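You operate a simulated robot arm through the tools that you are given. There is no shell and no other tool. Be economical: measure what you need, move in short steps, check, and stop when the job is done.

You are at the controls of a simulated robot arm. One attempt, no reset.

Task
Gauge the orange strip; weld it by the sealer's time chart.
Fine: one sound weld; swing the gauge arm aside again; fingers out from under the hot bar.

Only the result counts: the job must be done as asked and must still hold three seconds after the hand-in. Knocking over, shifting, dropping, spilling or breaking anything else fails it.

Robot
A 7-joint arm with a two-finger parallel gripper, fixed in place. Base frame: the origin is at the foot of the arm, x ahead of it, y to its left, z up; the work surface is at about z = 0.8. Units: cm, rad, N and s.
With the tool pointing down near the work surface it reaches from about 24 to 62 cm from the base axis. Its first joint turns from -1.152 to 1.152 rad. Payload 2.6 kg.
The TCP is the grasp point between the finger pads, 3 cm short of the fingertips. In the tool frame z runs along the fingers and y along their closing line. Largest opening 9.4 cm; finger width 2.8, thickness 1; the body of the gripper, 5 by 9.6 cm, starts 5.5 cm behind the TCP.
Orientation is that of the tool frame in the base frame, as a unit quaternion [x, y, z, w]. With the fingers straight down and closing along the base's y, the tool's x points along the base's -x, its y along +y and its z along -z.

Tools
- The arm moves only by the tool send_rows. Its argument "series" is text: rows parted by semicolons, each of 7 numbers parted by spaces: the shift along the base's x, y, z in cm, then the turn, a rotation vector about the base's x, y, z in rad, then the opening in per cent of the stroke, from 0 (shut) to 100 (fully open). In form: dx dy dz wx wy wz fingers; .... A call has 1 to 12 rows; each row shifts and turns the commanded pose from where the row before left it. Each row takes 0.2 s and may step no farther than 5 cm and 0.15 rad from the row before; otherwise, or with a gripper value out of range, the whole call is refused. Where a pose cannot be reached the arm comes as near as it can. A force on the tool above 90 N (or 10 N above the force at the start of the call, whichever is more), or a blocked arm, ends the call early, and 0.2 s more pass. The fingers move at their own pace (about 7.2 cm/s each) and stop on an object; they squeeze with about 35 N. The grip force told is the motor's: it shows also when the fingers shut on nothing. Time passes only in rows, and 0.2 s behind the last, so rows that do not move let the fingers close. The reply holds the time, the measured pose of the TCP, the force on the tool along the base axes, the opening and the grip force, in the units named above and with some noise.
- Cameras (640 x 400 px; columns grow to the right, rows downward): "scene" is fixed at [4.34, 43.92, 56.93]; the picture's right is [-0.67, -0.75, 0.00], its down [-0.46, 0.41, -0.79] and it looks along [0.59, -0.53, -0.61] (base axes); focal length 286 px, centre (320, 200). "wrist" rides on the gripper at [-3.7, 0, -5.8] in the tool frame; the picture's right is [0.00, -1.00, 0.00], its down [0.97, 0.00, -0.24] and it looks along [0.24, 0.00, 0.97] (tool axes); focal length 218 px, centre (320, 200). There is no depth. A picture from a camera that has moved, and an enlarged one, comes with that camera's place and axes in the base frame and with its lens. The place of the scene camera against the robot may be out by one fixed shift of up to 1.2 cm in any direction.
- get_image(camera): a new picture of that camera. It takes no simulated time.
- zoom(camera, box): a new picture of the part [left, top, right, bottom] of that camera's present view, enlarged. It takes no simulated time.
- job_done(): hands the job in; it is judged then, once.

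Go step by step. Nothing tells you positions but the pictures and the camera data: compare them with the known pose of the tool, close in by small moves and look again before you grip or let go. The budget is 120 turns and 68 pictures, counting those below and the enlarged ones. Unless the task says otherwise, let go and move clear before handing in, and close with one line.

The tools are called after "Call:" as a command line: name --argument value ..., lists and objects as JSON in quotes. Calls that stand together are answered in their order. send_rows: Moves the arm, as the interface text tells. Its arguments: {"type":"object","properties":{"series":{"type":"string"}},"required":["series"]} The other tools are called the same way: get_image (camera) takes a picture; zoom (camera, box) takes an enlarged picture of a part of a camera's view; job_done () hands the job in.

At the start:

```text
time_s: 0.0
tcp_pos: [34.4, -10.72, 36.35]
orientation: [0.0, 1.0, 0.001, 0.0]
force: [-0.8, 0.2, -0.4]
opening: 9.4
gripper_force: 0.0
```

scene: 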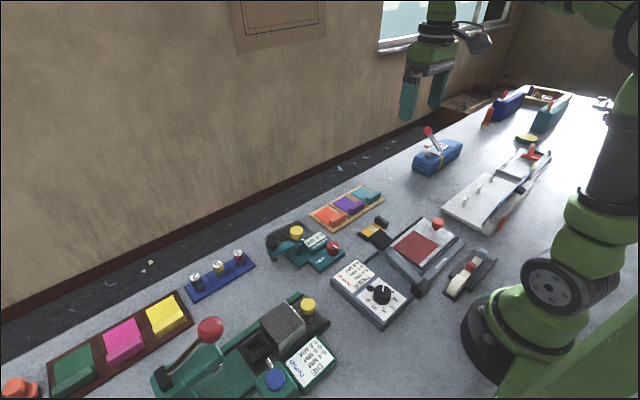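
wrist: 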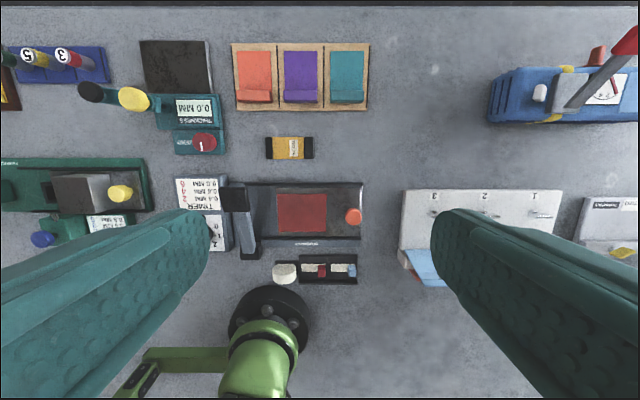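

I see a bench with several stations: a thickness gauge (teal with yellow knob, display), a tray of orange/purple/teal strips, a timer box with a dial and chart, and a sealer with a red pad. I zoom in for the details.

Call:
zoom --camera "wrist" --box '[70, 30, 250, 160]'

Call:
zoom --camera "wrist" --box '[170, 120, 380, 290]'

Call:
zoom --camera "scene" --box '[250, 180, 410, 280]'

Call:
zoom --camera "scene" --box '[320, 200, 510, 330]'

```text
3.08 times, centred on (160, 95) of wrist
camera zoom: at [38.16, -10.85, 42.14], right [0.0, -1.0, 0.0], down [-0.97, 0.0, 0.24], along [-0.24, 0.0, -0.97], focal length 672 px, centre (812, 523)
```

zoom: 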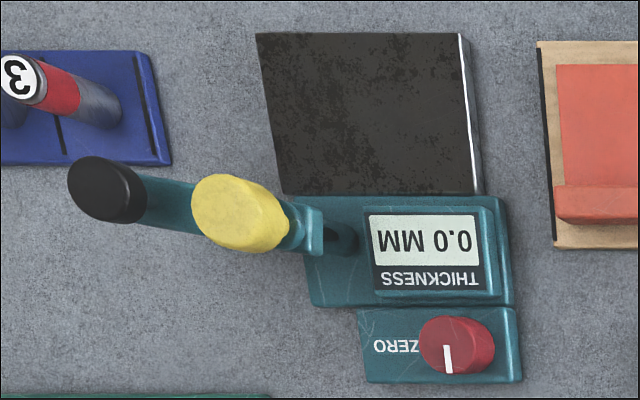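

```text
2.35 times, centred on (275, 205) of wrist
camera zoom: at [38.16, -10.85, 42.14], right [0.0, -1.0, 0.0], down [-0.97, 0.0, 0.24], along [-0.24, 0.0, -0.97], focal length 514 px, centre (426, 188)
```

zoom: 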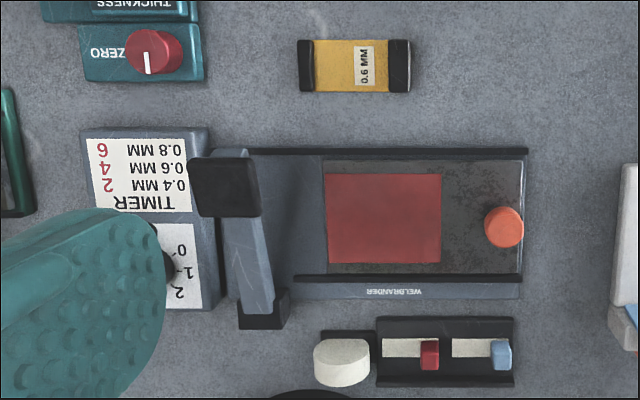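

```text
4.00 times, centred on (330, 230) of scene
camera zoom: at [4.34, 43.92, 56.93], right [-0.67, -0.75, 0.0], down [-0.46, 0.41, -0.79], along [0.59, -0.53, -0.61], focal length 1145 px, centre (280, 80)
```

zoom: 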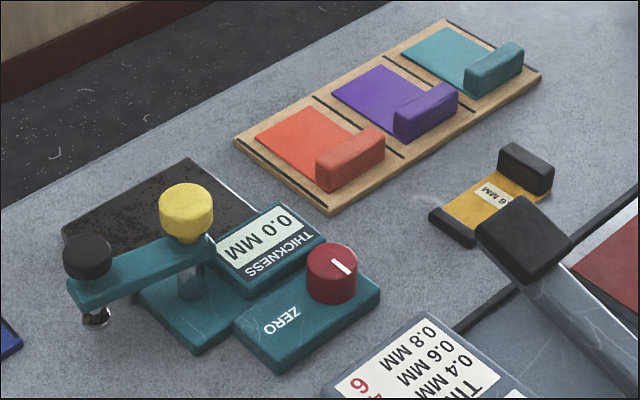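

```text
3.08 times, centred on (415, 265) of scene
camera zoom: at [4.34, 43.92, 56.93], right [-0.67, -0.75, 0.0], down [-0.46, 0.41, -0.79], along [0.59, -0.53, -0.61], focal length 880 px, centre (28, 0)
```

zoom: 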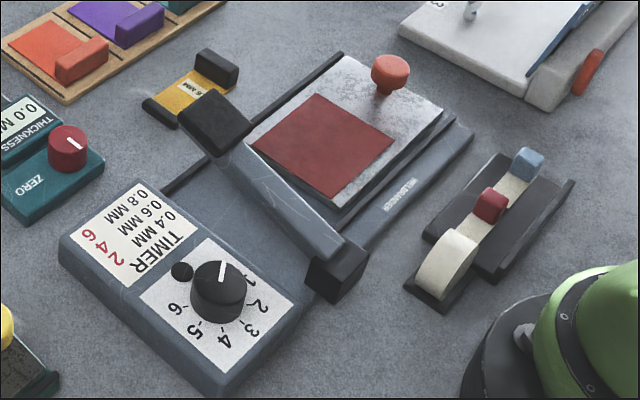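

The gauge is near (45,12), the orange strip near (49,0), the sealer near (25,-5) and the timer near (21,9). I move over the gauge and strips to look closer.

Call:
send_rows --series "1.5 3.5 -1.5 0 0 0 100;1.5 3.5 -1.5 0 0 0 100;1.5 3.5 -1.5 0 0 0 100;1.5 3.5 -1.5 0 0 0 100;1.5 3.5 -1.5 0 0 0 100;0 0 0 0 0 0 100"

Call:
get_image --camera "wrist"

Call:
zoom --camera "scene" --box '[420, 220, 520, 310]'

Call:
zoom --camera "scene" --box '[320, 240, 420, 340]'

```text
time_s: 1.4
tcp_pos: [41.93, 6.77, 28.54]
orientation: [0.0, 1.0, 0.0, 0.001]
force: [0.2, -0.1, 0.1]
opening: 9.41
gripper_force: 0.0
```

```text
61 pictures are left
camera wrist: at [45.6, 6.63, 34.46], right [0.0, -1.0, 0.0], down [-0.97, 0.0, 0.24], along [-0.24, 0.0, -0.97], focal length 218 px, centre (320, 200)
```

wrist: 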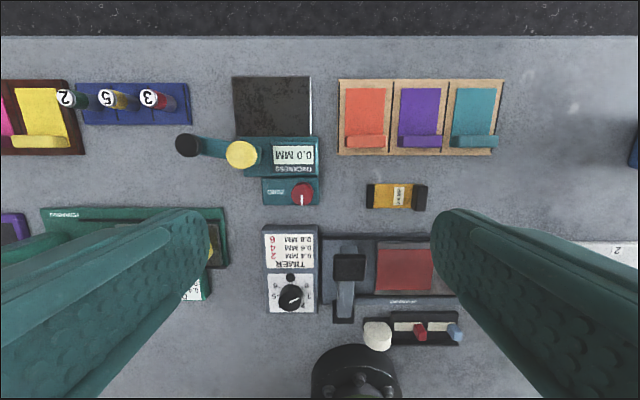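

```text
4.44 times, centred on (470, 265) of scene
camera zoom: at [4.34, 43.92, 56.93], right [-0.67, -0.75, 0.0], down [-0.46, 0.41, -0.79], along [0.59, -0.53, -0.61], focal length 1272 px, centre (-347, -89)
```

zoom: 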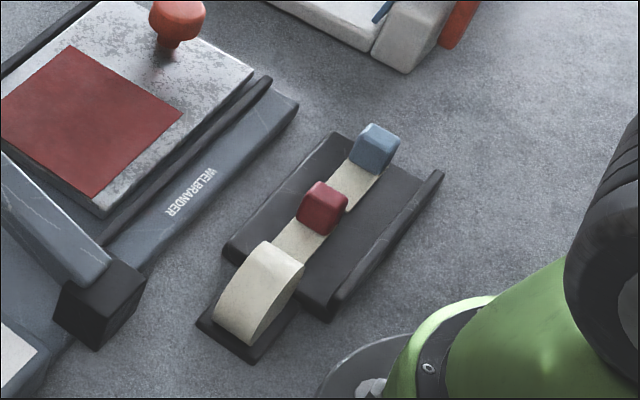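

```text
4.00 times, centred on (370, 290) of scene
camera zoom: at [4.34, 43.92, 56.93], right [-0.67, -0.75, 0.0], down [-0.46, 0.41, -0.79], along [0.59, -0.53, -0.61], focal length 1145 px, centre (120, -160)
```

zoom: 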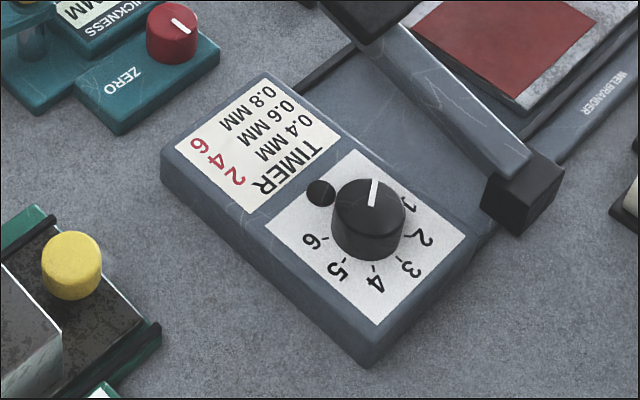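

The tape dispenser beside the sealer looks like a separate thing; the timer chart reads 0.4→2, 0.6→4, 0.8→6. I go lower to look at the gauge and the strips.

Call:
send_rows --series "1.5 2 -3 0 0 0 100;1.5 2 -3 0 0 0 100;1 2 -3 0 0 0 100;0 0 0 0 0 0 100"

Call:
get_image --camera "wrist"

Call:
zoom --camera "scene" --box '[255, 205, 355, 275]'

Call:
zoom --camera "scene" --box '[295, 175, 405, 245]'

```text
time_s: 2.4
tcp_pos: [45.95, 12.78, 19.82]
orientation: [0.001, 1.0, 0.0, 0.0]
force: [-0.5, 0.3, -0.3]
opening: 9.41
gripper_force: 0.0
```

```text
58 pictures are left
camera wrist: at [49.69, 12.71, 25.58], right [0.0, -1.0, 0.0], down [-0.97, 0.0, 0.24], along [-0.24, 0.0, -0.97], focal length 218 px, centre (320, 200)
```

wrist: 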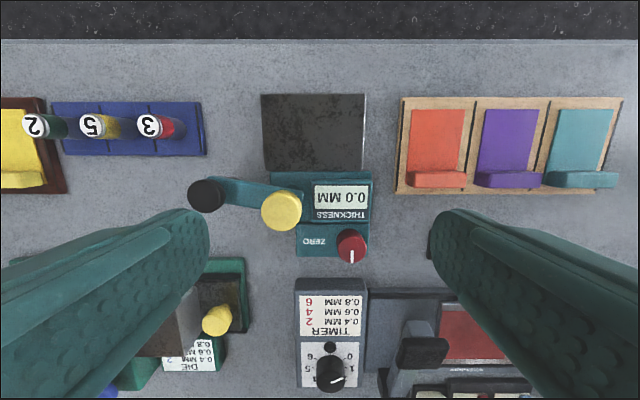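

```text
5.71 times, centred on (305, 240) of scene
camera zoom: at [4.34, 43.92, 56.93], right [-0.67, -0.75, 0.0], down [-0.46, 0.41, -0.79], along [0.59, -0.53, -0.61], focal length 1635 px, centre (406, -29)
```

zoom: 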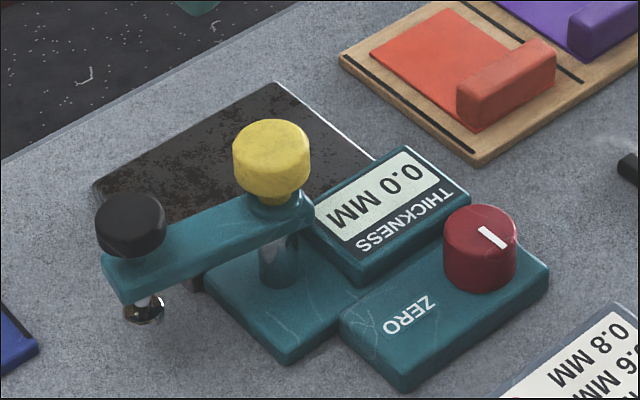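

```text
5.71 times, centred on (350, 210) of scene
camera zoom: at [4.34, 43.92, 56.93], right [-0.67, -0.75, 0.0], down [-0.46, 0.41, -0.79], along [0.59, -0.53, -0.61], focal length 1635 px, centre (149, 143)
```

zoom: 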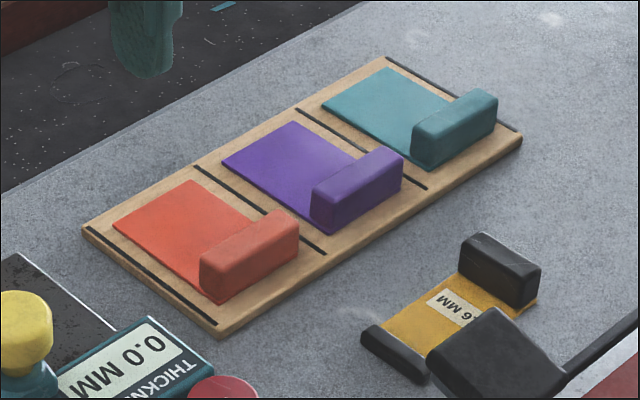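

Triangulating, the gauge pivot is at about (44.7, 15.8), and the black knob at (45.7, 22.4) with its top at z≈7.7; the plate spans x 47–55, y 8–18.7. I'll check the zero first: close the fingers, come down behind the black knob, then push it round over the bare plate.

Call:
send_rows --series "-1.5 3.1 0 0 0 0 0;-1.5 3.1 0 0 0 0 0;-1.4 3.1 0 0 0 0 0;0 0 -4 0 0 0 0;0 0 -4 0 0 0 0;0 0 -3.6 0 0 0 0;0 0 0 0 0 0 0"

Call:
zoom --camera "scene" --box '[225, 175, 355, 275]'

Call:
get_image --camera "wrist"

```text
time_s: 4.0
tcp_pos: [41.52, 22.02, 8.04]
orientation: [0.0, 1.0, 0.0, 0.0]
force: [-0.4, 0.0, 0.8]
opening: 0.02
gripper_force: 32.4
```

```text
4.00 times, centred on (290, 225) of scene
camera zoom: at [4.34, 43.92, 56.93], right [-0.67, -0.75, 0.0], down [-0.46, 0.41, -0.79], along [0.59, -0.53, -0.61], focal length 1145 px, centre (440, 100)
```

zoom: 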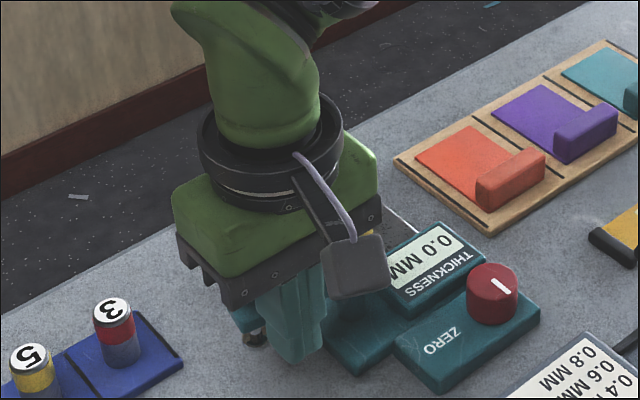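

```text
54 pictures are left
camera wrist: at [45.31, 21.94, 13.93], right [0.0, -1.0, 0.0], down [-0.97, 0.0, 0.24], along [-0.24, 0.0, -0.97], focal length 218 px, centre (320, 200)
```

wrist: 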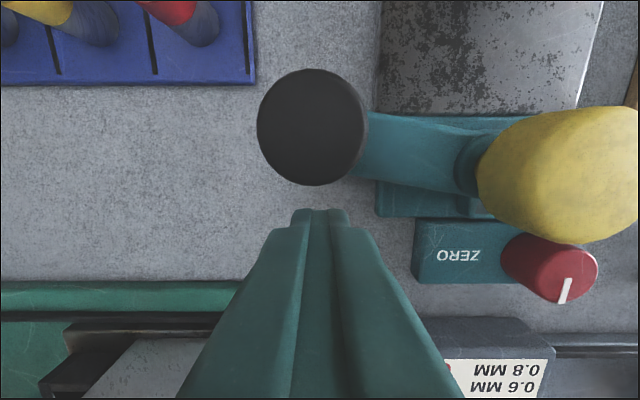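

The knob centre is confirmed at (45.8, 22.2), arm radius about 6.5. Now I push it round the arc over the bare plate.

Call:
send_rows --series "1.45 0.68 0 0 0 0 0;1.24 0.12 0 0 0 0 0;1.23 0.06 0 0 0 0 0;1.2 -0.2 0 0 0 0 0;1.11 -0.4 0 0 0 0 0;1.1 -0.72 0 0 0 0 0;1 -0.91 0 0 0 0 0;0.75 -1.15 0 0 0 0 0;0.5 -1.2 0 0 0 0 0;0 0 0 0 0 0 0"

Call:
get_image --camera "wrist"

Call:
zoom --camera "scene" --box '[255, 190, 355, 275]'

```text
time_s: 6.2
tcp_pos: [51.07, 18.53, 8.39]
orientation: [-0.002, 1.0, 0.002, 0.0]
force: [-1.8, 9.8, 0.4]
opening: 0.0
gripper_force: 32.6
```

```text
53 pictures are left
camera wrist: at [54.8, 18.41, 14.06], right [0.0, -1.0, 0.0], down [-0.97, 0.0, 0.24], along [-0.24, 0.0, -0.97], focal length 218 px, centre (320, 200)
```

wrist: 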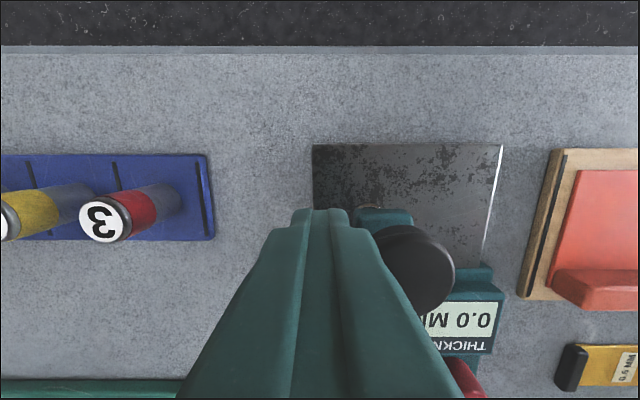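

```text
4.71 times, centred on (305, 232) of scene
camera zoom: at [4.34, 43.92, 56.93], right [-0.67, -0.75, 0.0], down [-0.46, 0.41, -0.79], along [0.59, -0.53, -0.61], focal length 1347 px, centre (391, 47)
```

zoom: 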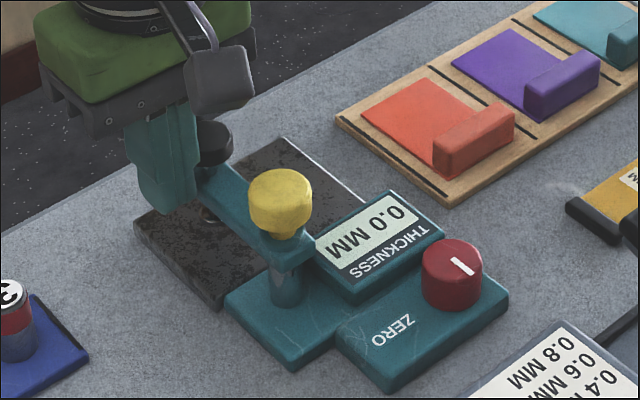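

The arm now rests at about its +x stop (9.8 N push) over the bare plate and reads 0.0. I lift off and press the black knob gently from above to see whether the probe needs pressing to read.

Call:
send_rows --series "0 0.6 0 0 0 0 0;0 0 4 0 0 0 0;0 -2 0 0 0 0 0;-0.2 -1.8 0 0 0 0 0;0 0 -1.2 0 0 0 0;0 0 -0.6 0 0 0 0;0 0 0 0 0 0 0"

Call:
zoom --camera "scene" --box '[255, 190, 355, 275]'

```text
time_s: 7.8
tcp_pos: [50.91, 15.2, 10.59]
orientation: [0.0, 1.0, 0.0, 0.0]
force: [0.2, -0.3, 3.9]
opening: 0.0
gripper_force: 32.9
```

```text
4.71 times, centred on (305, 232) of scene
camera zoom: at [4.34, 43.92, 56.93], right [-0.67, -0.75, 0.0], down [-0.46, 0.41, -0.79], along [0.59, -0.53, -0.61], focal length 1347 px, centre (391, 47)
```

zoom: 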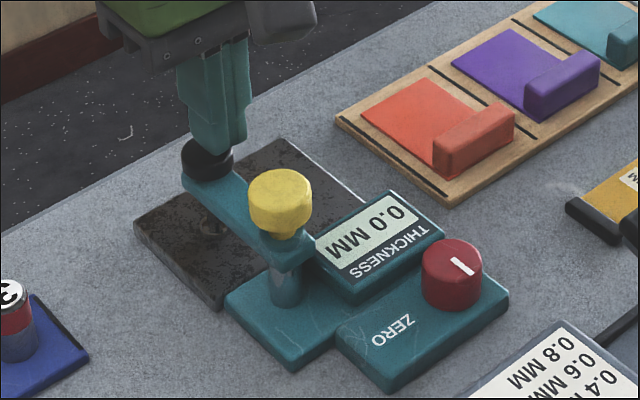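

The fingertip touches the black knob top at TCP z≈10.6 with 4 N. I press a bit further.

Call:
send_rows --series "0 0 -0.5 0 0 0 0;0 0 -0.5 0 0 0 0;0 0 0 0 0 0 0"

Call:
zoom --camera "scene" --box '[255, 190, 355, 275]'

```text
time_s: 8.6
tcp_pos: [51.0, 15.26, 9.8]
orientation: [0.0, 1.0, 0.002, 0.002]
force: [-15.8, -2.2, 41.5]
opening: 0.0
gripper_force: 33.0
```

```text
4.71 times, centred on (305, 232) of scene
camera zoom: at [4.32, 43.91, 56.94], right [-0.67, -0.75, 0.0], down [-0.46, 0.41, -0.79], along [0.59, -0.53, -0.61], focal length 1347 px, centre (391, 47)
```

zoom: 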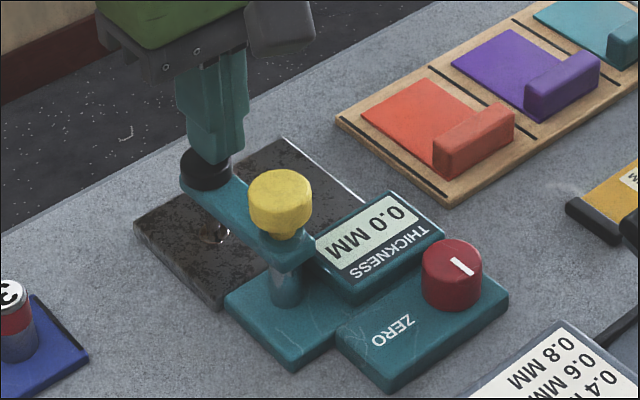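

Pressing the black knob bottoms out (41 N) and still shows 0.0, so the zero is right. I lift off and swing the arm back aside from the other side.

Call:
send_rows --series "0 0 4.2 0 0 0 0;0 -2.8 0 0 0 0 0;0 0 -2.8 0 0 0 0;0 0 -2.8 0 0 0 0;0.5 1.73 0 0 0 0 0;0.27 1.26 0 0 0 0 0;-0.1 1.15 0 0 0 0 0;-0.07 1.14 0 0 0 0 0;-0.55 1.15 0 0 0 0 0;-0.59 1.15 0 0 0 0 0;-0.9 0.9 0 0 0 0 0;-0.9 0.8 0 0 0 0 0"

Call:
get_image --camera "wrist"

```text
time_s: 11.2
tcp_pos: [48.54, 21.68, 8.09]
orientation: [-0.001, 1.0, 0.0, 0.0]
force: [0.5, -0.5, -0.3]
opening: 0.0
gripper_force: 32.0
```

```text
49 pictures are left
camera wrist: at [52.23, 21.54, 13.92], right [0.0, -1.0, 0.0], down [-0.97, 0.0, 0.24], along [-0.24, 0.0, -0.97], focal length 218 px, centre (320, 200)
```

wrist: 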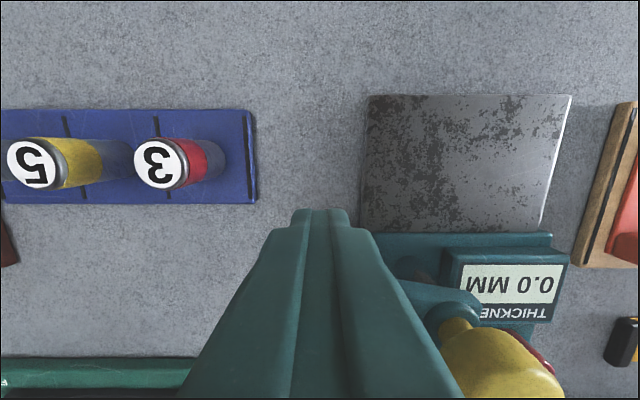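

The arm is back aside. Next I go up and over to the orange strip, yawing the gripper −90° so the fingers close across its grip tab.

Call:
send_rows --series "0.5 0 4.5 0 0 0 0;0 0 4.5 0 0 0 45;-0.3 -2.1 0 0 0 -0.15 45;-0.3 -2.1 0 0 0 -0.15 45;-0.3 -2.1 0 0 0 -0.15 45;-0.3 -2.1 0 0 0 -0.15 45;-0.3 -2.1 0 0 0 -0.15 45;-0.3 -2.1 0 0 0 -0.15 45;-0.3 -2.1 0 0 0 -0.15 45;-0.3 -2.1 0 0 0 -0.15 45;-0.3 -2.1 0 0 0 -0.15 45;-0.24 -2.08 0 0 0 -0.15 45"

Call:
send_rows --series "0 0 0 0 0 -0.0708 45;0 0 0 0 0 0 45"

Call:
get_image --camera "wrist"

Call:
zoom --camera "scene" --box '[295, 175, 405, 245]'

```text
time_s: 13.8
tcp_pos: [46.1, 0.53, 17.1]
orientation: [0.682, 0.732, 0.0, -0.001]
force: [0.3, -1.1, 0.0]
opening: 4.19
gripper_force: 0.0
```

```text
time_s: 14.4
tcp_pos: [46.11, 0.72, 17.21]
orientation: [0.707, 0.707, 0.0, -0.001]
force: [0.2, 0.6, 0.5]
opening: 4.21
gripper_force: 0.1
```

```text
48 pictures are left
camera wrist: at [46.14, -3.17, 22.88], right [-1.0, 0.0, 0.0], down [0.0, 0.97, 0.24], along [0.0, 0.24, -0.97], focal length 218 px, centre (320, 200)
```

wrist: 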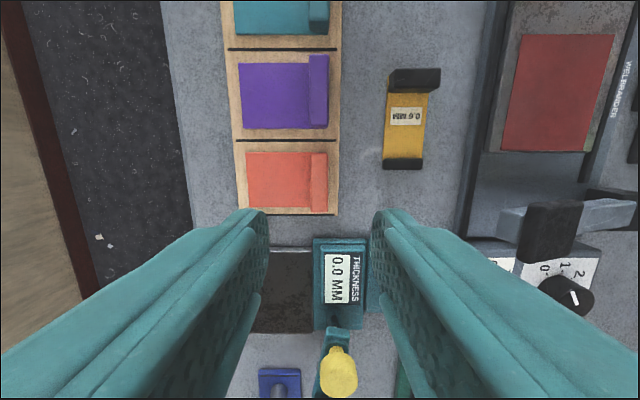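

```text
5.71 times, centred on (350, 210) of scene
camera zoom: at [4.34, 43.92, 56.93], right [-0.67, -0.75, 0.0], down [-0.46, 0.41, -0.79], along [0.59, -0.53, -0.61], focal length 1635 px, centre (149, 143)
```

zoom: 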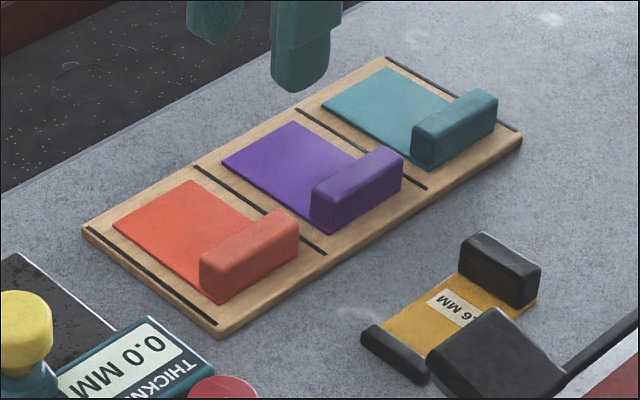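

The orange tab is centred at about (46.1, 0.2), about 1.6 thick, with its top near z 3.8. I shift slightly and go down to straddle it, then check.

Call:
send_rows --series "0 -0.5 -4 0 0 0 45;0 0 -4 0 0 0 45;0 0 -2.2 0 0 0 45;0 0 0 0 0 0 45"

Call:
get_image --camera "wrist"

Call:
zoom --camera "scene" --box '[295, 175, 405, 245]'

```text
time_s: 15.4
tcp_pos: [46.22, 0.19, 6.9]
orientation: [0.707, 0.707, 0.0, 0.0]
force: [0.9, -0.3, 0.6]
opening: 4.23
gripper_force: 0.2
```

```text
46 pictures are left
camera wrist: at [46.23, -3.67, 12.68], right [-1.0, 0.0, 0.0], down [0.0, 0.97, 0.24], along [0.0, 0.24, -0.97], focal length 218 px, centre (320, 200)
```

wrist: 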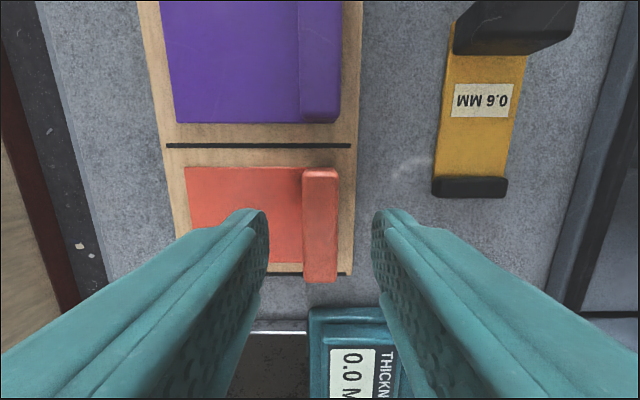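

```text
5.71 times, centred on (350, 210) of scene
camera zoom: at [4.34, 43.92, 56.93], right [-0.67, -0.75, 0.0], down [-0.46, 0.41, -0.79], along [0.59, -0.53, -0.61], focal length 1635 px, centre (149, 143)
```

zoom: 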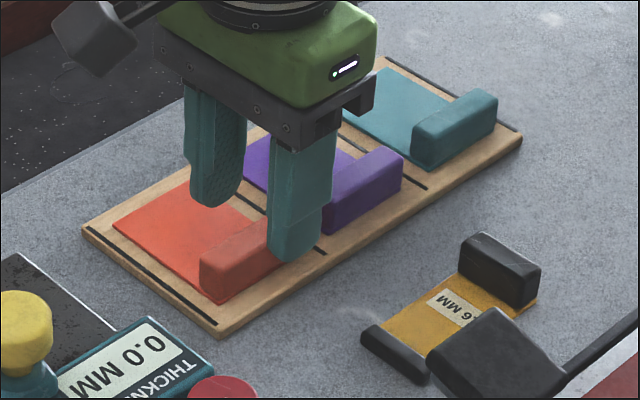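

The tab is centred between the fingers. I go down to TCP z≈5.2 and close.

Call:
send_rows --series "0 -0.25 -1 0 0 0 45;0 0 -0.7 0 0 0 45;0 0 0 0 0 0 0;0 0 0 0 0 0 0;0 0 0 0 0 0 0"

Call:
zoom --camera "scene" --box '[295, 175, 405, 245]'

```text
time_s: 16.6
tcp_pos: [46.21, -0.11, 5.05]
orientation: [0.707, 0.707, 0.0, 0.001]
force: [-0.3, -0.3, -0.6]
opening: 1.58
gripper_force: 34.7
```

```text
5.71 times, centred on (350, 210) of scene
camera zoom: at [4.34, 43.92, 56.93], right [-0.67, -0.75, 0.0], down [-0.46, 0.41, -0.79], along [0.59, -0.53, -0.61], focal length 1635 px, centre (149, 143)
```

zoom: 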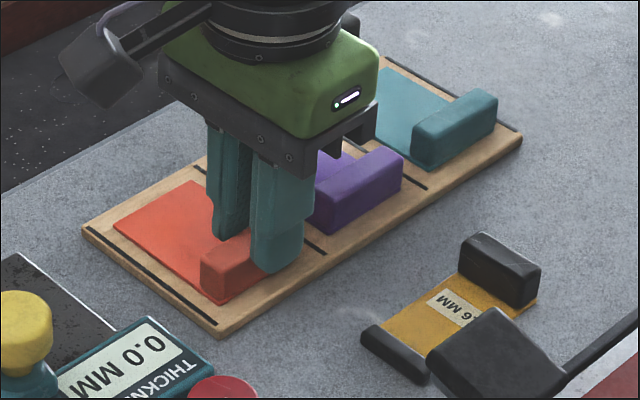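

The tab is gripped (1.58 cm). I lift straight up, then carry the strip to the gauge plate while turning +90°, tab towards −y.

Call:
send_rows --series "0 0 1 0 0 0 0;0 0 3 0 0 0 0;0 0 3 0 0 0 0;0 0 4 0 0 0 0;0 0 0 0 0 0 0"

Call:
send_rows --series "0.44 1.04 0 0 0 0.1428 0;0.44 1.04 0 0 0 0.1428 0;0.44 1.04 0 0 0 0.1428 0;0.44 1.04 0 0 0 0.1428 0;0.44 1.04 0 0 0 0.1428 0;0.44 1.04 0 0 0 0.1428 0;0.44 1.04 0 0 0 0.1428 0;0.44 1.04 0 0 0 0.1428 0;0.44 1.04 0 0 0 0.1428 0;0.44 1.04 0 0 0 0.1428 0;0.4 1.06 0 0 0 0.1428 0;0 0 0 0 0 0 0"

Call:
get_image --camera "wrist"

Call:
zoom --camera "scene" --box '[240, 150, 400, 270]'

```text
time_s: 17.8
tcp_pos: [46.31, -0.16, 16.07]
orientation: [0.707, 0.708, 0.0, 0.0]
force: [0.9, -0.2, -0.8]
opening: 1.59
gripper_force: 34.9
```

```text
time_s: 20.4
tcp_pos: [50.97, 11.26, 16.24]
orientation: [-0.002, 1.0, -0.001, 0.0]
force: [-0.9, -0.7, 0.1]
opening: 1.6
gripper_force: 35.3
```

```text
43 pictures are left
camera wrist: at [54.62, 11.24, 21.95], right [0.0, -1.0, 0.0], down [-0.97, 0.0, 0.24], along [-0.24, 0.0, -0.97], focal length 218 px, centre (320, 200)
```

wrist: 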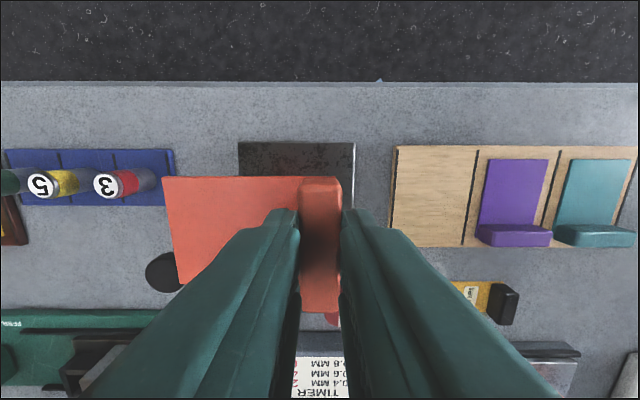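

```text
3.33 times, centred on (320, 210) of scene
camera zoom: at [4.34, 43.92, 56.93], right [-0.67, -0.75, 0.0], down [-0.46, 0.41, -0.79], along [0.59, -0.53, -0.61], focal length 954 px, centre (320, 167)
```

zoom: 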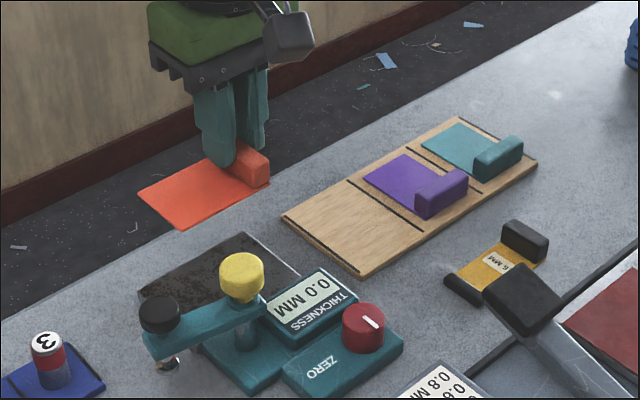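

The strip hangs level over the plate, spanning x 48.2–53.3. I lower it, slowly at the end.

Call:
send_rows --series "0 0 -4 0 0 0 0;0 0 -4 0 0 0 0;0 0 -2 0 0 0 0;0 0 -0.5 0 0 0 0;0 0 0 0 0 0 0"

Call:
zoom --camera "scene" --box '[255, 190, 355, 275]'

```text
time_s: 21.6
tcp_pos: [50.93, 11.41, 5.59]
orientation: [0.0, 1.0, 0.0, 0.0]
force: [0.0, 0.9, -0.1]
opening: 1.58
gripper_force: 35.1
```

```text
4.71 times, centred on (305, 232) of scene
camera zoom: at [4.34, 43.92, 56.93], right [-0.67, -0.75, 0.0], down [-0.46, 0.41, -0.79], along [0.59, -0.53, -0.61], focal length 1347 px, centre (391, 47)
```

zoom: 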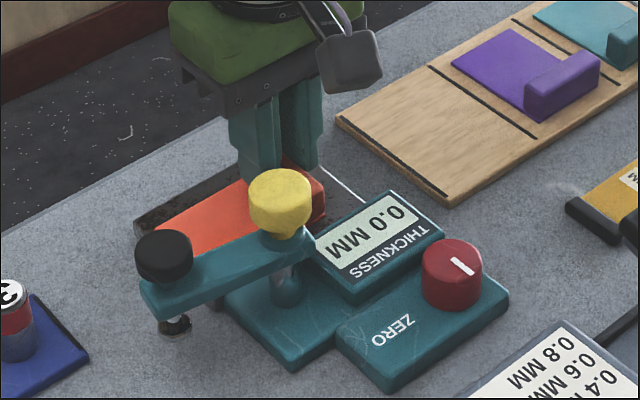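

Call:
send_rows --series "0 0 -0.2 0 0 0 0;0 0 -0.2 0 0 0 0;0 0 0 0 0 0 0"

```text
time_s: 22.4
tcp_pos: [51.2, 11.44, 5.55]
orientation: [-0.001, 1.0, 0.001, 0.003]
force: [-9.9, -3.4, 34.7]
opening: 1.61
gripper_force: 34.6
```

The strip touched down on the plate at TCP z≈5.55 (35 N). I ease up, open and rise clear.

Call:
send_rows --series "0 0 0.35 0 0 0 0;0 0 0 0 0 0 40;0 0 0 0 0 0 40;0 0 4 0 0 0 40;0 0 4 0 0 0 0;0 0 1 0 0 0 0"

Call:
get_image --camera "wrist"

Call:
zoom --camera "scene" --box '[255, 190, 355, 275]'

```text
time_s: 23.8
tcp_pos: [50.94, 11.37, 14.55]
orientation: [-0.001, 1.0, 0.001, 0.001]
force: [0.6, -0.5, -0.3]
opening: 0.0
gripper_force: 32.8
```

```text
40 pictures are left
camera wrist: at [54.61, 11.27, 20.41], right [0.0, -1.0, 0.0], down [-0.97, 0.0, 0.24], along [-0.24, 0.0, -0.97], focal length 218 px, centre (320, 200)
```

wrist: 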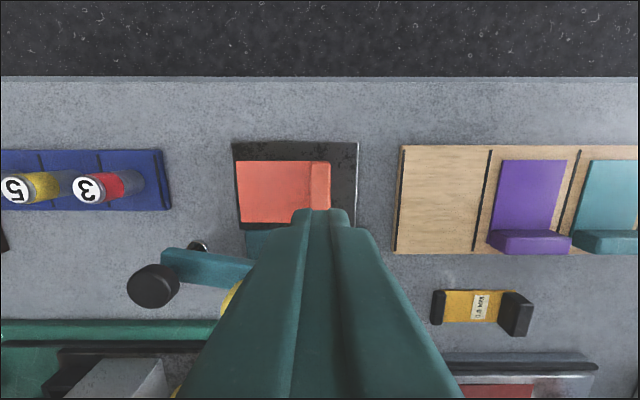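

```text
4.71 times, centred on (305, 232) of scene
camera zoom: at [4.34, 43.92, 56.93], right [-0.67, -0.75, 0.0], down [-0.46, 0.41, -0.79], along [0.59, -0.53, -0.61], focal length 1347 px, centre (391, 47)
```

zoom: 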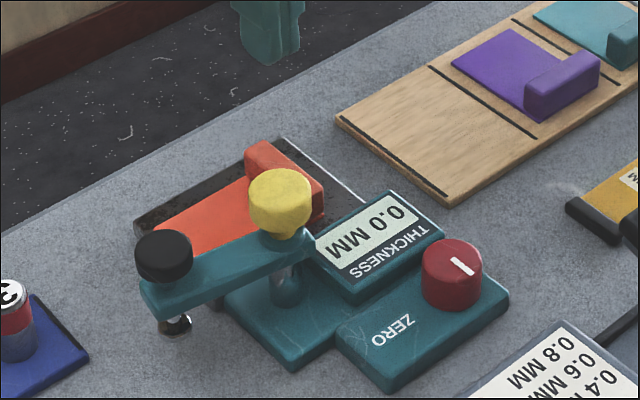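

The strip lies flat on the plate. I go round behind the black knob and swing the arm over the strip again.

Call:
send_rows --series "-3.2 3.7 0 0 0 0 0;-3.2 3.7 0 0 0 0 0;-3.2 3.5 0 0 0 0 0;0 0 -3.5 0 0 0 0;0 0 -2.9 0 0 0 0;0 0 0 0 0 0 0"

Call:
send_rows --series "1.5 0.5 0 0 0 0 0;1.24 0.12 0 0 0 0 0;1.23 0.06 0 0 0 0 0;1.2 -0.2 0 0 0 0 0;1.11 -0.4 0 0 0 0 0;1.1 -0.72 0 0 0 0 0;1 -0.91 0 0 0 0 0;0.75 -1.15 0 0 0 0 0;0.5 -1.2 0 0 0 0 0;0 0 0 0 0 0 0"

Call:
zoom --camera "scene" --box '[255, 190, 355, 275]'

```text
time_s: 25.2
tcp_pos: [41.42, 22.14, 8.08]
orientation: [0.0, 1.0, 0.0, 0.0]
force: [-0.4, 0.5, 0.6]
opening: 0.01
gripper_force: 33.2
```

```text
time_s: 27.4
tcp_pos: [50.88, 18.42, 8.09]
orientation: [-0.001, 1.0, 0.001, -0.001]
force: [-3.2, 9.0, -0.5]
opening: 0.0
gripper_force: 32.9
```

```text
4.71 times, centred on (305, 232) of scene
camera zoom: at [4.34, 43.92, 56.93], right [-0.67, -0.75, 0.0], down [-0.46, 0.41, -0.79], along [0.59, -0.53, -0.61], focal length 1347 px, centre (391, 47)
```

zoom: 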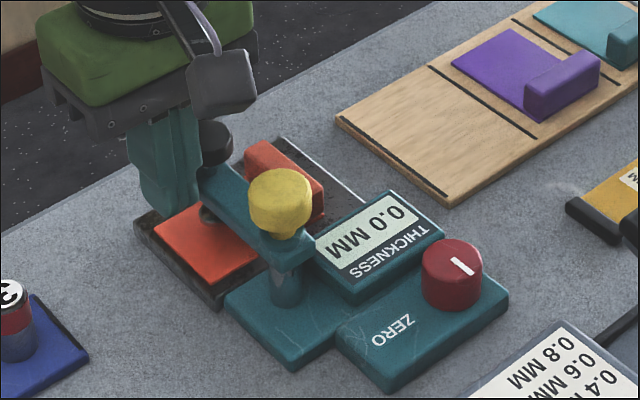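

Arm is over the strip. Now I lift and press the black knob as before, and read the display while pressing.

Call:
send_rows --series "0 0.6 0 0 0 0 0;0 0 4 0 0 0 0;0 -2 0 0 0 0 0;0 -1.8 0 0 0 0 0;0 0 -1.2 0 0 0 0;0 0 -0.6 0 0 0 0;0 0 -0.5 0 0 0 0;0 0 -0.4 0 0 0 0;0 0 0 0 0 0 0"

Call:
zoom --camera "scene" --box '[255, 190, 355, 275]'

```text
time_s: 29.4
tcp_pos: [51.11, 15.23, 10.28]
orientation: [0.001, 1.0, 0.004, 0.006]
force: [-25.9, -7.4, 63.5]
opening: 0.01
gripper_force: 33.1
```

```text
4.71 times, centred on (305, 232) of scene
camera zoom: at [4.3, 43.91, 56.94], right [-0.67, -0.75, 0.0], down [-0.46, 0.41, -0.79], along [0.59, -0.53, -0.61], focal length 1347 px, centre (391, 47)
```

zoom: 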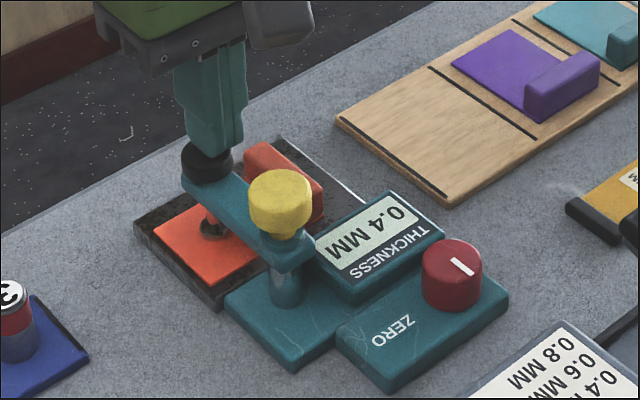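

The display reads 0.4 mm pressed on the strip (0.0 bare), so the chart gives 2. I lift off and swing the arm back aside, keeping above the strip's tab.

Call:
send_rows --series "0 0 4.6 0 0 0 0;0 -2.9 0 0 0 0 0;0 0 -2.6 0 0 0 0;0 0 -2.7 0 0 0 0;0.5 1.73 0 0 0 0 0;0.27 1.26 0 0 0 0 0;-0.1 1.15 0 0 0 0 0;-0.07 1.14 0 0 0 0 0;-0.55 1.15 0 0 0 0 0;-0.59 1.15 0 0 0 0 0;-0.9 0.9 0 0 0 0 0;-0.9 0.8 0 0 0 0 0"

Call:
send_rows --series "0.6 0 0 0 0 0 0;0 0 5 0 0 0 0;0 -3 3 0 0 0 40;0 -3.5 0 0 0 0 40;0 -3.5 0 0 0 0 40;0 0 0 0 0 0 40"

Call:
get_image --camera "wrist"

Call:
zoom --camera "scene" --box '[255, 190, 355, 275]'

```text
time_s: 32.0
tcp_pos: [48.6, 21.58, 8.75]
orientation: [-0.001, 1.0, 0.0, 0.0]
force: [-0.4, -0.7, 0.4]
opening: 0.0
gripper_force: 33.1
```

```text
time_s: 33.4
tcp_pos: [49.33, 11.41, 16.72]
orientation: [-0.001, 1.0, 0.0, 0.0]
force: [-0.7, -0.4, 0.4]
opening: 3.76
gripper_force: 0.1
```

```text
36 pictures are left
camera wrist: at [52.98, 11.28, 22.61], right [0.0, -1.0, 0.0], down [-0.97, 0.0, 0.24], along [-0.24, 0.0, -0.97], focal length 218 px, centre (320, 200)
```

wrist: 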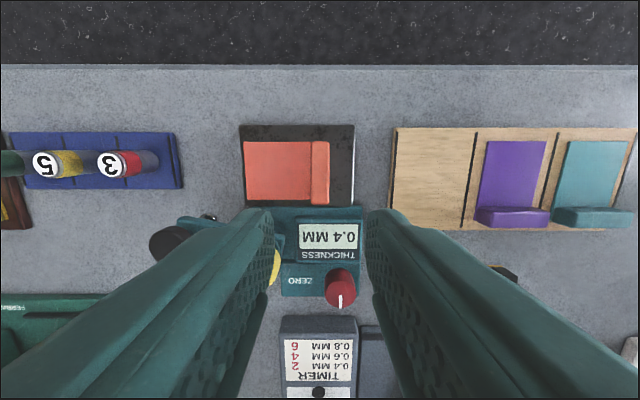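

```text
4.71 times, centred on (305, 232) of scene
camera zoom: at [4.35, 43.92, 56.93], right [-0.67, -0.75, 0.0], down [-0.46, 0.41, -0.79], along [0.59, -0.53, -0.61], focal length 1347 px, centre (391, 47)
```

zoom: 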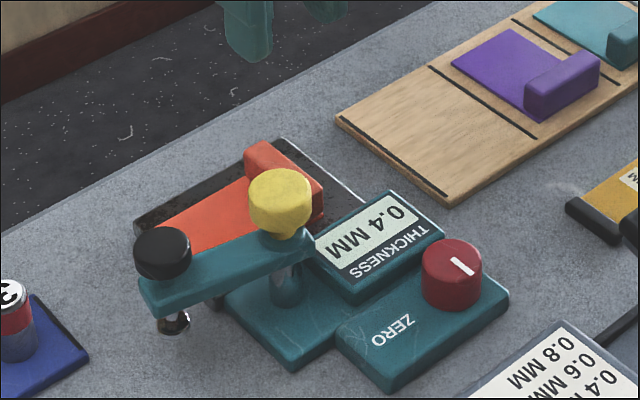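

The arm is aside, the display holds 0.4 mm, and the strip is undisturbed. I set the timer first: move over it to get the dial and sealer geometry.

Call:
send_rows --series "-4 -0.5 0.5 0 0 0 60;-4.5 -0.5 0 0 0 0 60;-4.5 -0.5 0 0 0 0 60;-4.5 -0.5 0 0 0 0 60;-3 -0.5 0 0 0 0 60;0 0 0 0 0 0 60"

Call:
get_image --camera "wrist"

```text
time_s: 34.8
tcp_pos: [28.77, 9.03, 17.38]
orientation: [0.0, 1.0, -0.001, 0.0]
force: [0.4, 0.3, -0.6]
opening: 5.66
gripper_force: 0.1
```

```text
34 pictures are left
camera wrist: at [32.45, 8.98, 23.17], right [0.0, -1.0, 0.0], down [-0.97, 0.0, 0.24], along [-0.24, 0.0, -0.97], focal length 218 px, centre (320, 200)
```

wrist: 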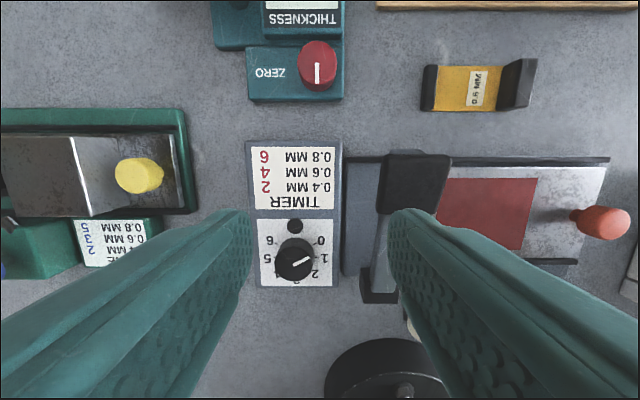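

The dial is in view; I zoom in to read its marks and pointer.

Call:
zoom --camera "wrist" --box '[240, 205, 350, 295]'

Call:
zoom --camera "scene" --box '[340, 255, 410, 325]'

```text
4.44 times, centred on (295, 250) of wrist
camera zoom: at [32.45, 8.98, 23.17], right [0.0, -1.0, 0.0], down [-0.97, 0.0, 0.24], along [-0.24, 0.0, -0.97], focal length 970 px, centre (431, -22)
```

zoom: 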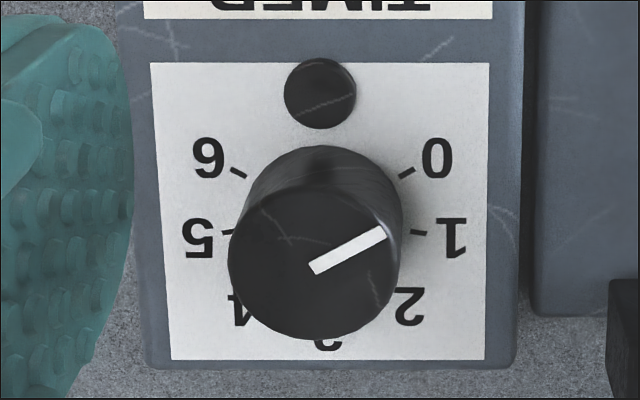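

```text
5.71 times, centred on (375, 290) of scene
camera zoom: at [4.34, 43.92, 56.93], right [-0.67, -0.75, 0.0], down [-0.46, 0.41, -0.79], along [0.59, -0.53, -0.61], focal length 1635 px, centre (6, -314)
```

zoom: 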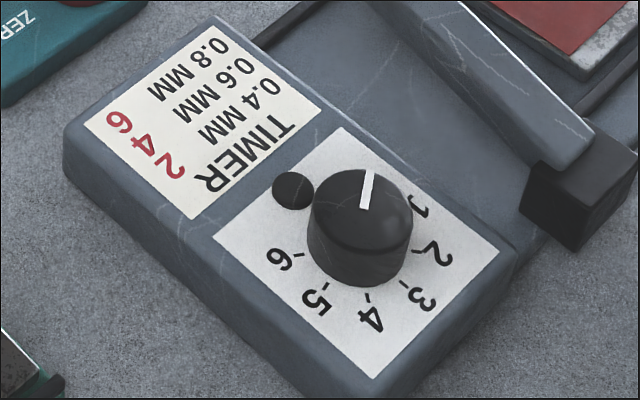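

The pointer sits at 0 (marks 40° apart), so "2" needs an 80° clockwise turn (seen from above). The dial is at about (21, 11.5), with its top at z≈3.6. A lamp sits beside it on the +x side, so I'll do it in two 40° grips, from yaw +20° to −20°. I hover over it first.

Call:
send_rows --series "-2 0.6 -1.7 0 0 0.1 60;-2 0.6 -1.7 0 0 0.1 60;-2 0.6 -1.7 0 0 0.1 60;-1.8 0.7 -1.7 0 0 0.049 60;0 0 0 0 0 0 60"

Call:
get_image --camera "wrist"

Call:
zoom --camera "scene" --box '[330, 230, 430, 320]'

```text
time_s: 36.0
tcp_pos: [21.1, 11.6, 10.44]
orientation: [-0.175, 0.984, 0.0, 0.001]
force: [0.0, 0.3, -0.5]
opening: 5.59
gripper_force: 0.0
```

```text
31 pictures are left
camera wrist: at [24.43, 12.73, 16.31], right [0.34, -0.94, 0.0], down [-0.91, -0.33, 0.24], along [-0.23, -0.08, -0.97], focal length 218 px, centre (320, 200)
```

wrist: 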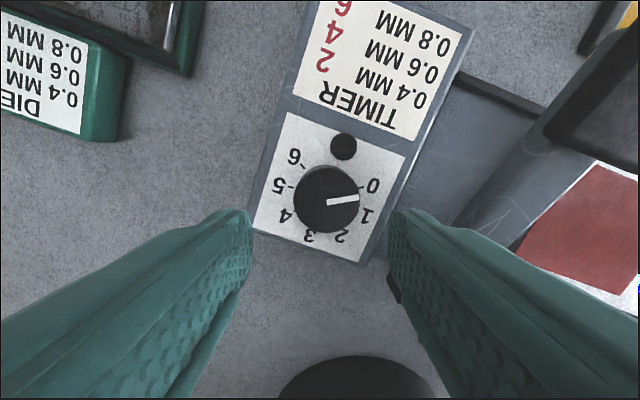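

```text
4.44 times, centred on (380, 275) of scene
camera zoom: at [4.34, 43.92, 56.93], right [-0.67, -0.75, 0.0], down [-0.46, 0.41, -0.79], along [0.59, -0.53, -0.61], focal length 1272 px, centre (53, -133)
```

zoom: 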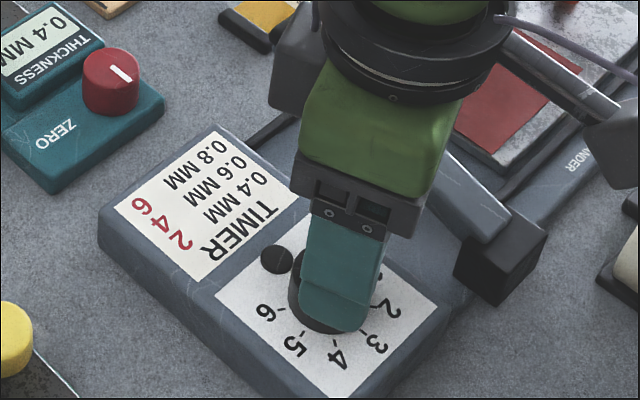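

The dial centre is about (21.45, 11.4). I shift slightly and lower to just above the panel, watching force.

Call:
send_rows --series "0.35 -0.2 -2 0 0 0 60;0 0 -2 0 0 0 60;0 0 -0.5 0 0 0 60;0 0 0 0 0 0 60"

Call:
get_image --camera "wrist"

Call:
zoom --camera "scene" --box '[330, 230, 430, 320]'

```text
time_s: 37.0
tcp_pos: [21.35, 11.28, 6.1]
orientation: [-0.174, 0.985, 0.0, 0.0]
force: [-6.6, -4.6, 26.4]
opening: 5.65
gripper_force: 0.1
```

```text
29 pictures are left
camera wrist: at [24.84, 12.46, 11.83], right [0.34, -0.94, 0.0], down [-0.91, -0.33, 0.24], along [-0.23, -0.08, -0.97], focal length 218 px, centre (320, 200)
```

wrist: 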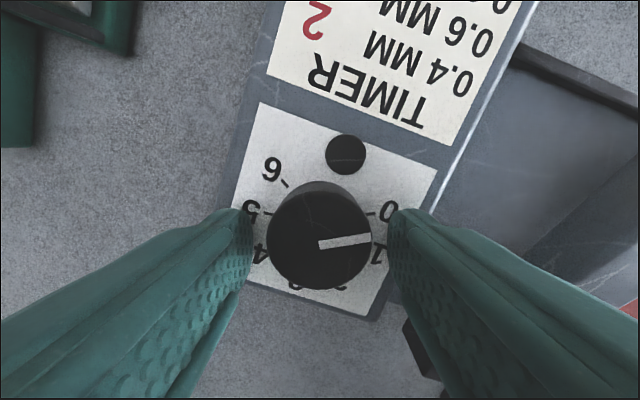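

```text
4.44 times, centred on (380, 275) of scene
camera zoom: at [4.34, 43.92, 56.93], right [-0.67, -0.75, 0.0], down [-0.46, 0.41, -0.79], along [0.59, -0.53, -0.61], focal length 1272 px, centre (53, -133)
```

zoom: 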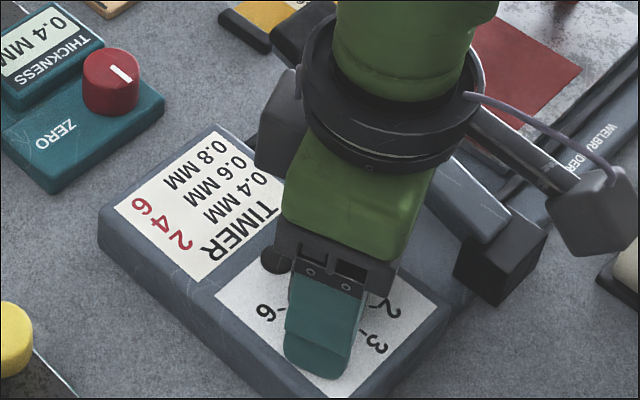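

The tips touched the panel (26 N) at z≈3.1, so I raise 0.3, centre on the knob at about (21.7, 11.4), close, and turn −40°.

Call:
send_rows --series "0 0 0.3 0 0 0 60;0.25 0.05 0 0 0 0 60;0 0 0 0 0 0 20;0 0 0 0 0 0 20;0 0 0 0 0 0 20"

```text
time_s: 38.2
tcp_pos: [21.56, 11.25, 6.21]
orientation: [-0.175, 0.985, 0.001, 0.001]
force: [-0.8, 5.8, -7.0]
opening: 3.51
gripper_force: 44.8
```

Call:
send_rows --series "0 0 0 0 0 -0.1 20;0 0 0 0 0 -0.1 20;0 0 0 0 0 -0.1 20;0 0 0 0 0 -0.1 20;0 0 0 0 0 -0.1 20;0 0 0 0 0 -0.1 20;0 0 0 0 0 -0.098 20;0 0 0 0 0 0 20"

Call:
get_image --camera "wrist"

```text
time_s: 40.0
tcp_pos: [21.58, 11.61, 6.17]
orientation: [0.172, 0.985, 0.003, 0.001]
force: [-0.4, 46.8, -23.9]
opening: 3.51
gripper_force: 45.1
```

```text
27 pictures are left
camera wrist: at [25.01, 10.22, 12.08], right [-0.34, -0.94, 0.0], down [-0.91, 0.33, 0.24], along [-0.22, 0.09, -0.97], focal length 218 px, centre (320, 200)
```

wrist: 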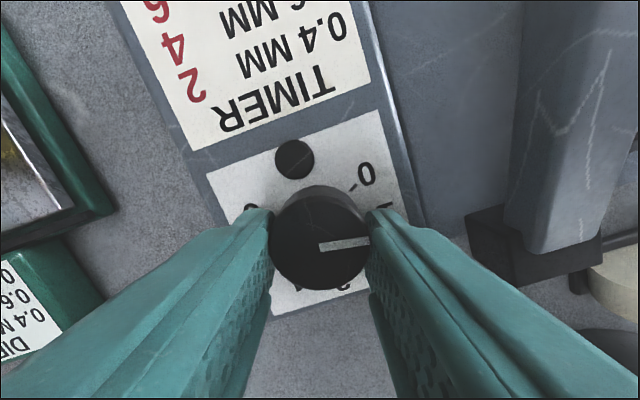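

The knob followed to "1"; the side force shows the true dial axis is at about (22.08, 11.43). I release, turn back +40°, recentre and regrip.

Call:
send_rows --series "0 0 0 0 0 0 60;0 0 0 0 0 0 60;0.25 0.05 0.1 0 0 0.12 60;0.25 0.05 0 0 0 0.12 60;0 0 0 0 0 0.12 60;0 0 0 0 0 0.12 60;0 0 0 0 0 0.12 60;0 0 0 0 0 0.098 60;0 0 0 0 0 0 60"

Call:
send_rows --series "0 0 0 0 0 0 20;0 0 0 0 0 0 20;0 0 0 0 0 0 20"

Call:
get_image --camera "wrist"

```text
time_s: 42.0
tcp_pos: [22.05, 11.41, 6.4]
orientation: [-0.176, 0.984, 0.0, -0.001]
force: [0.2, 0.4, 0.4]
opening: 5.61
gripper_force: 0.0
```

```text
time_s: 42.8
tcp_pos: [22.08, 11.5, 6.33]
orientation: [-0.175, 0.984, 0.0, -0.001]
force: [-4.7, 14.9, -2.9]
opening: 3.52
gripper_force: 45.4
```

```text
26 pictures are left
camera wrist: at [25.5, 12.73, 12.21], right [0.34, -0.94, 0.0], down [-0.91, -0.33, 0.24], along [-0.23, -0.08, -0.97], focal length 218 px, centre (320, 200)
```

wrist: 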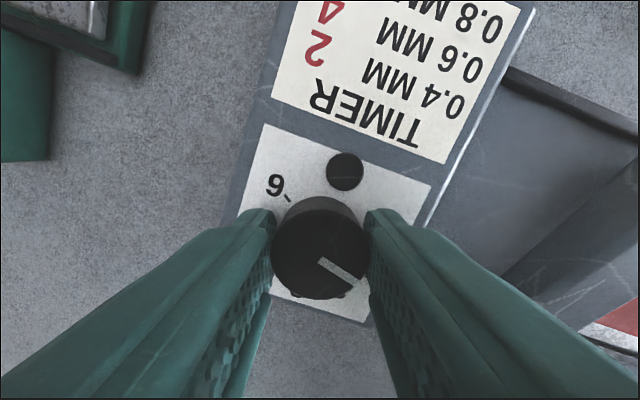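

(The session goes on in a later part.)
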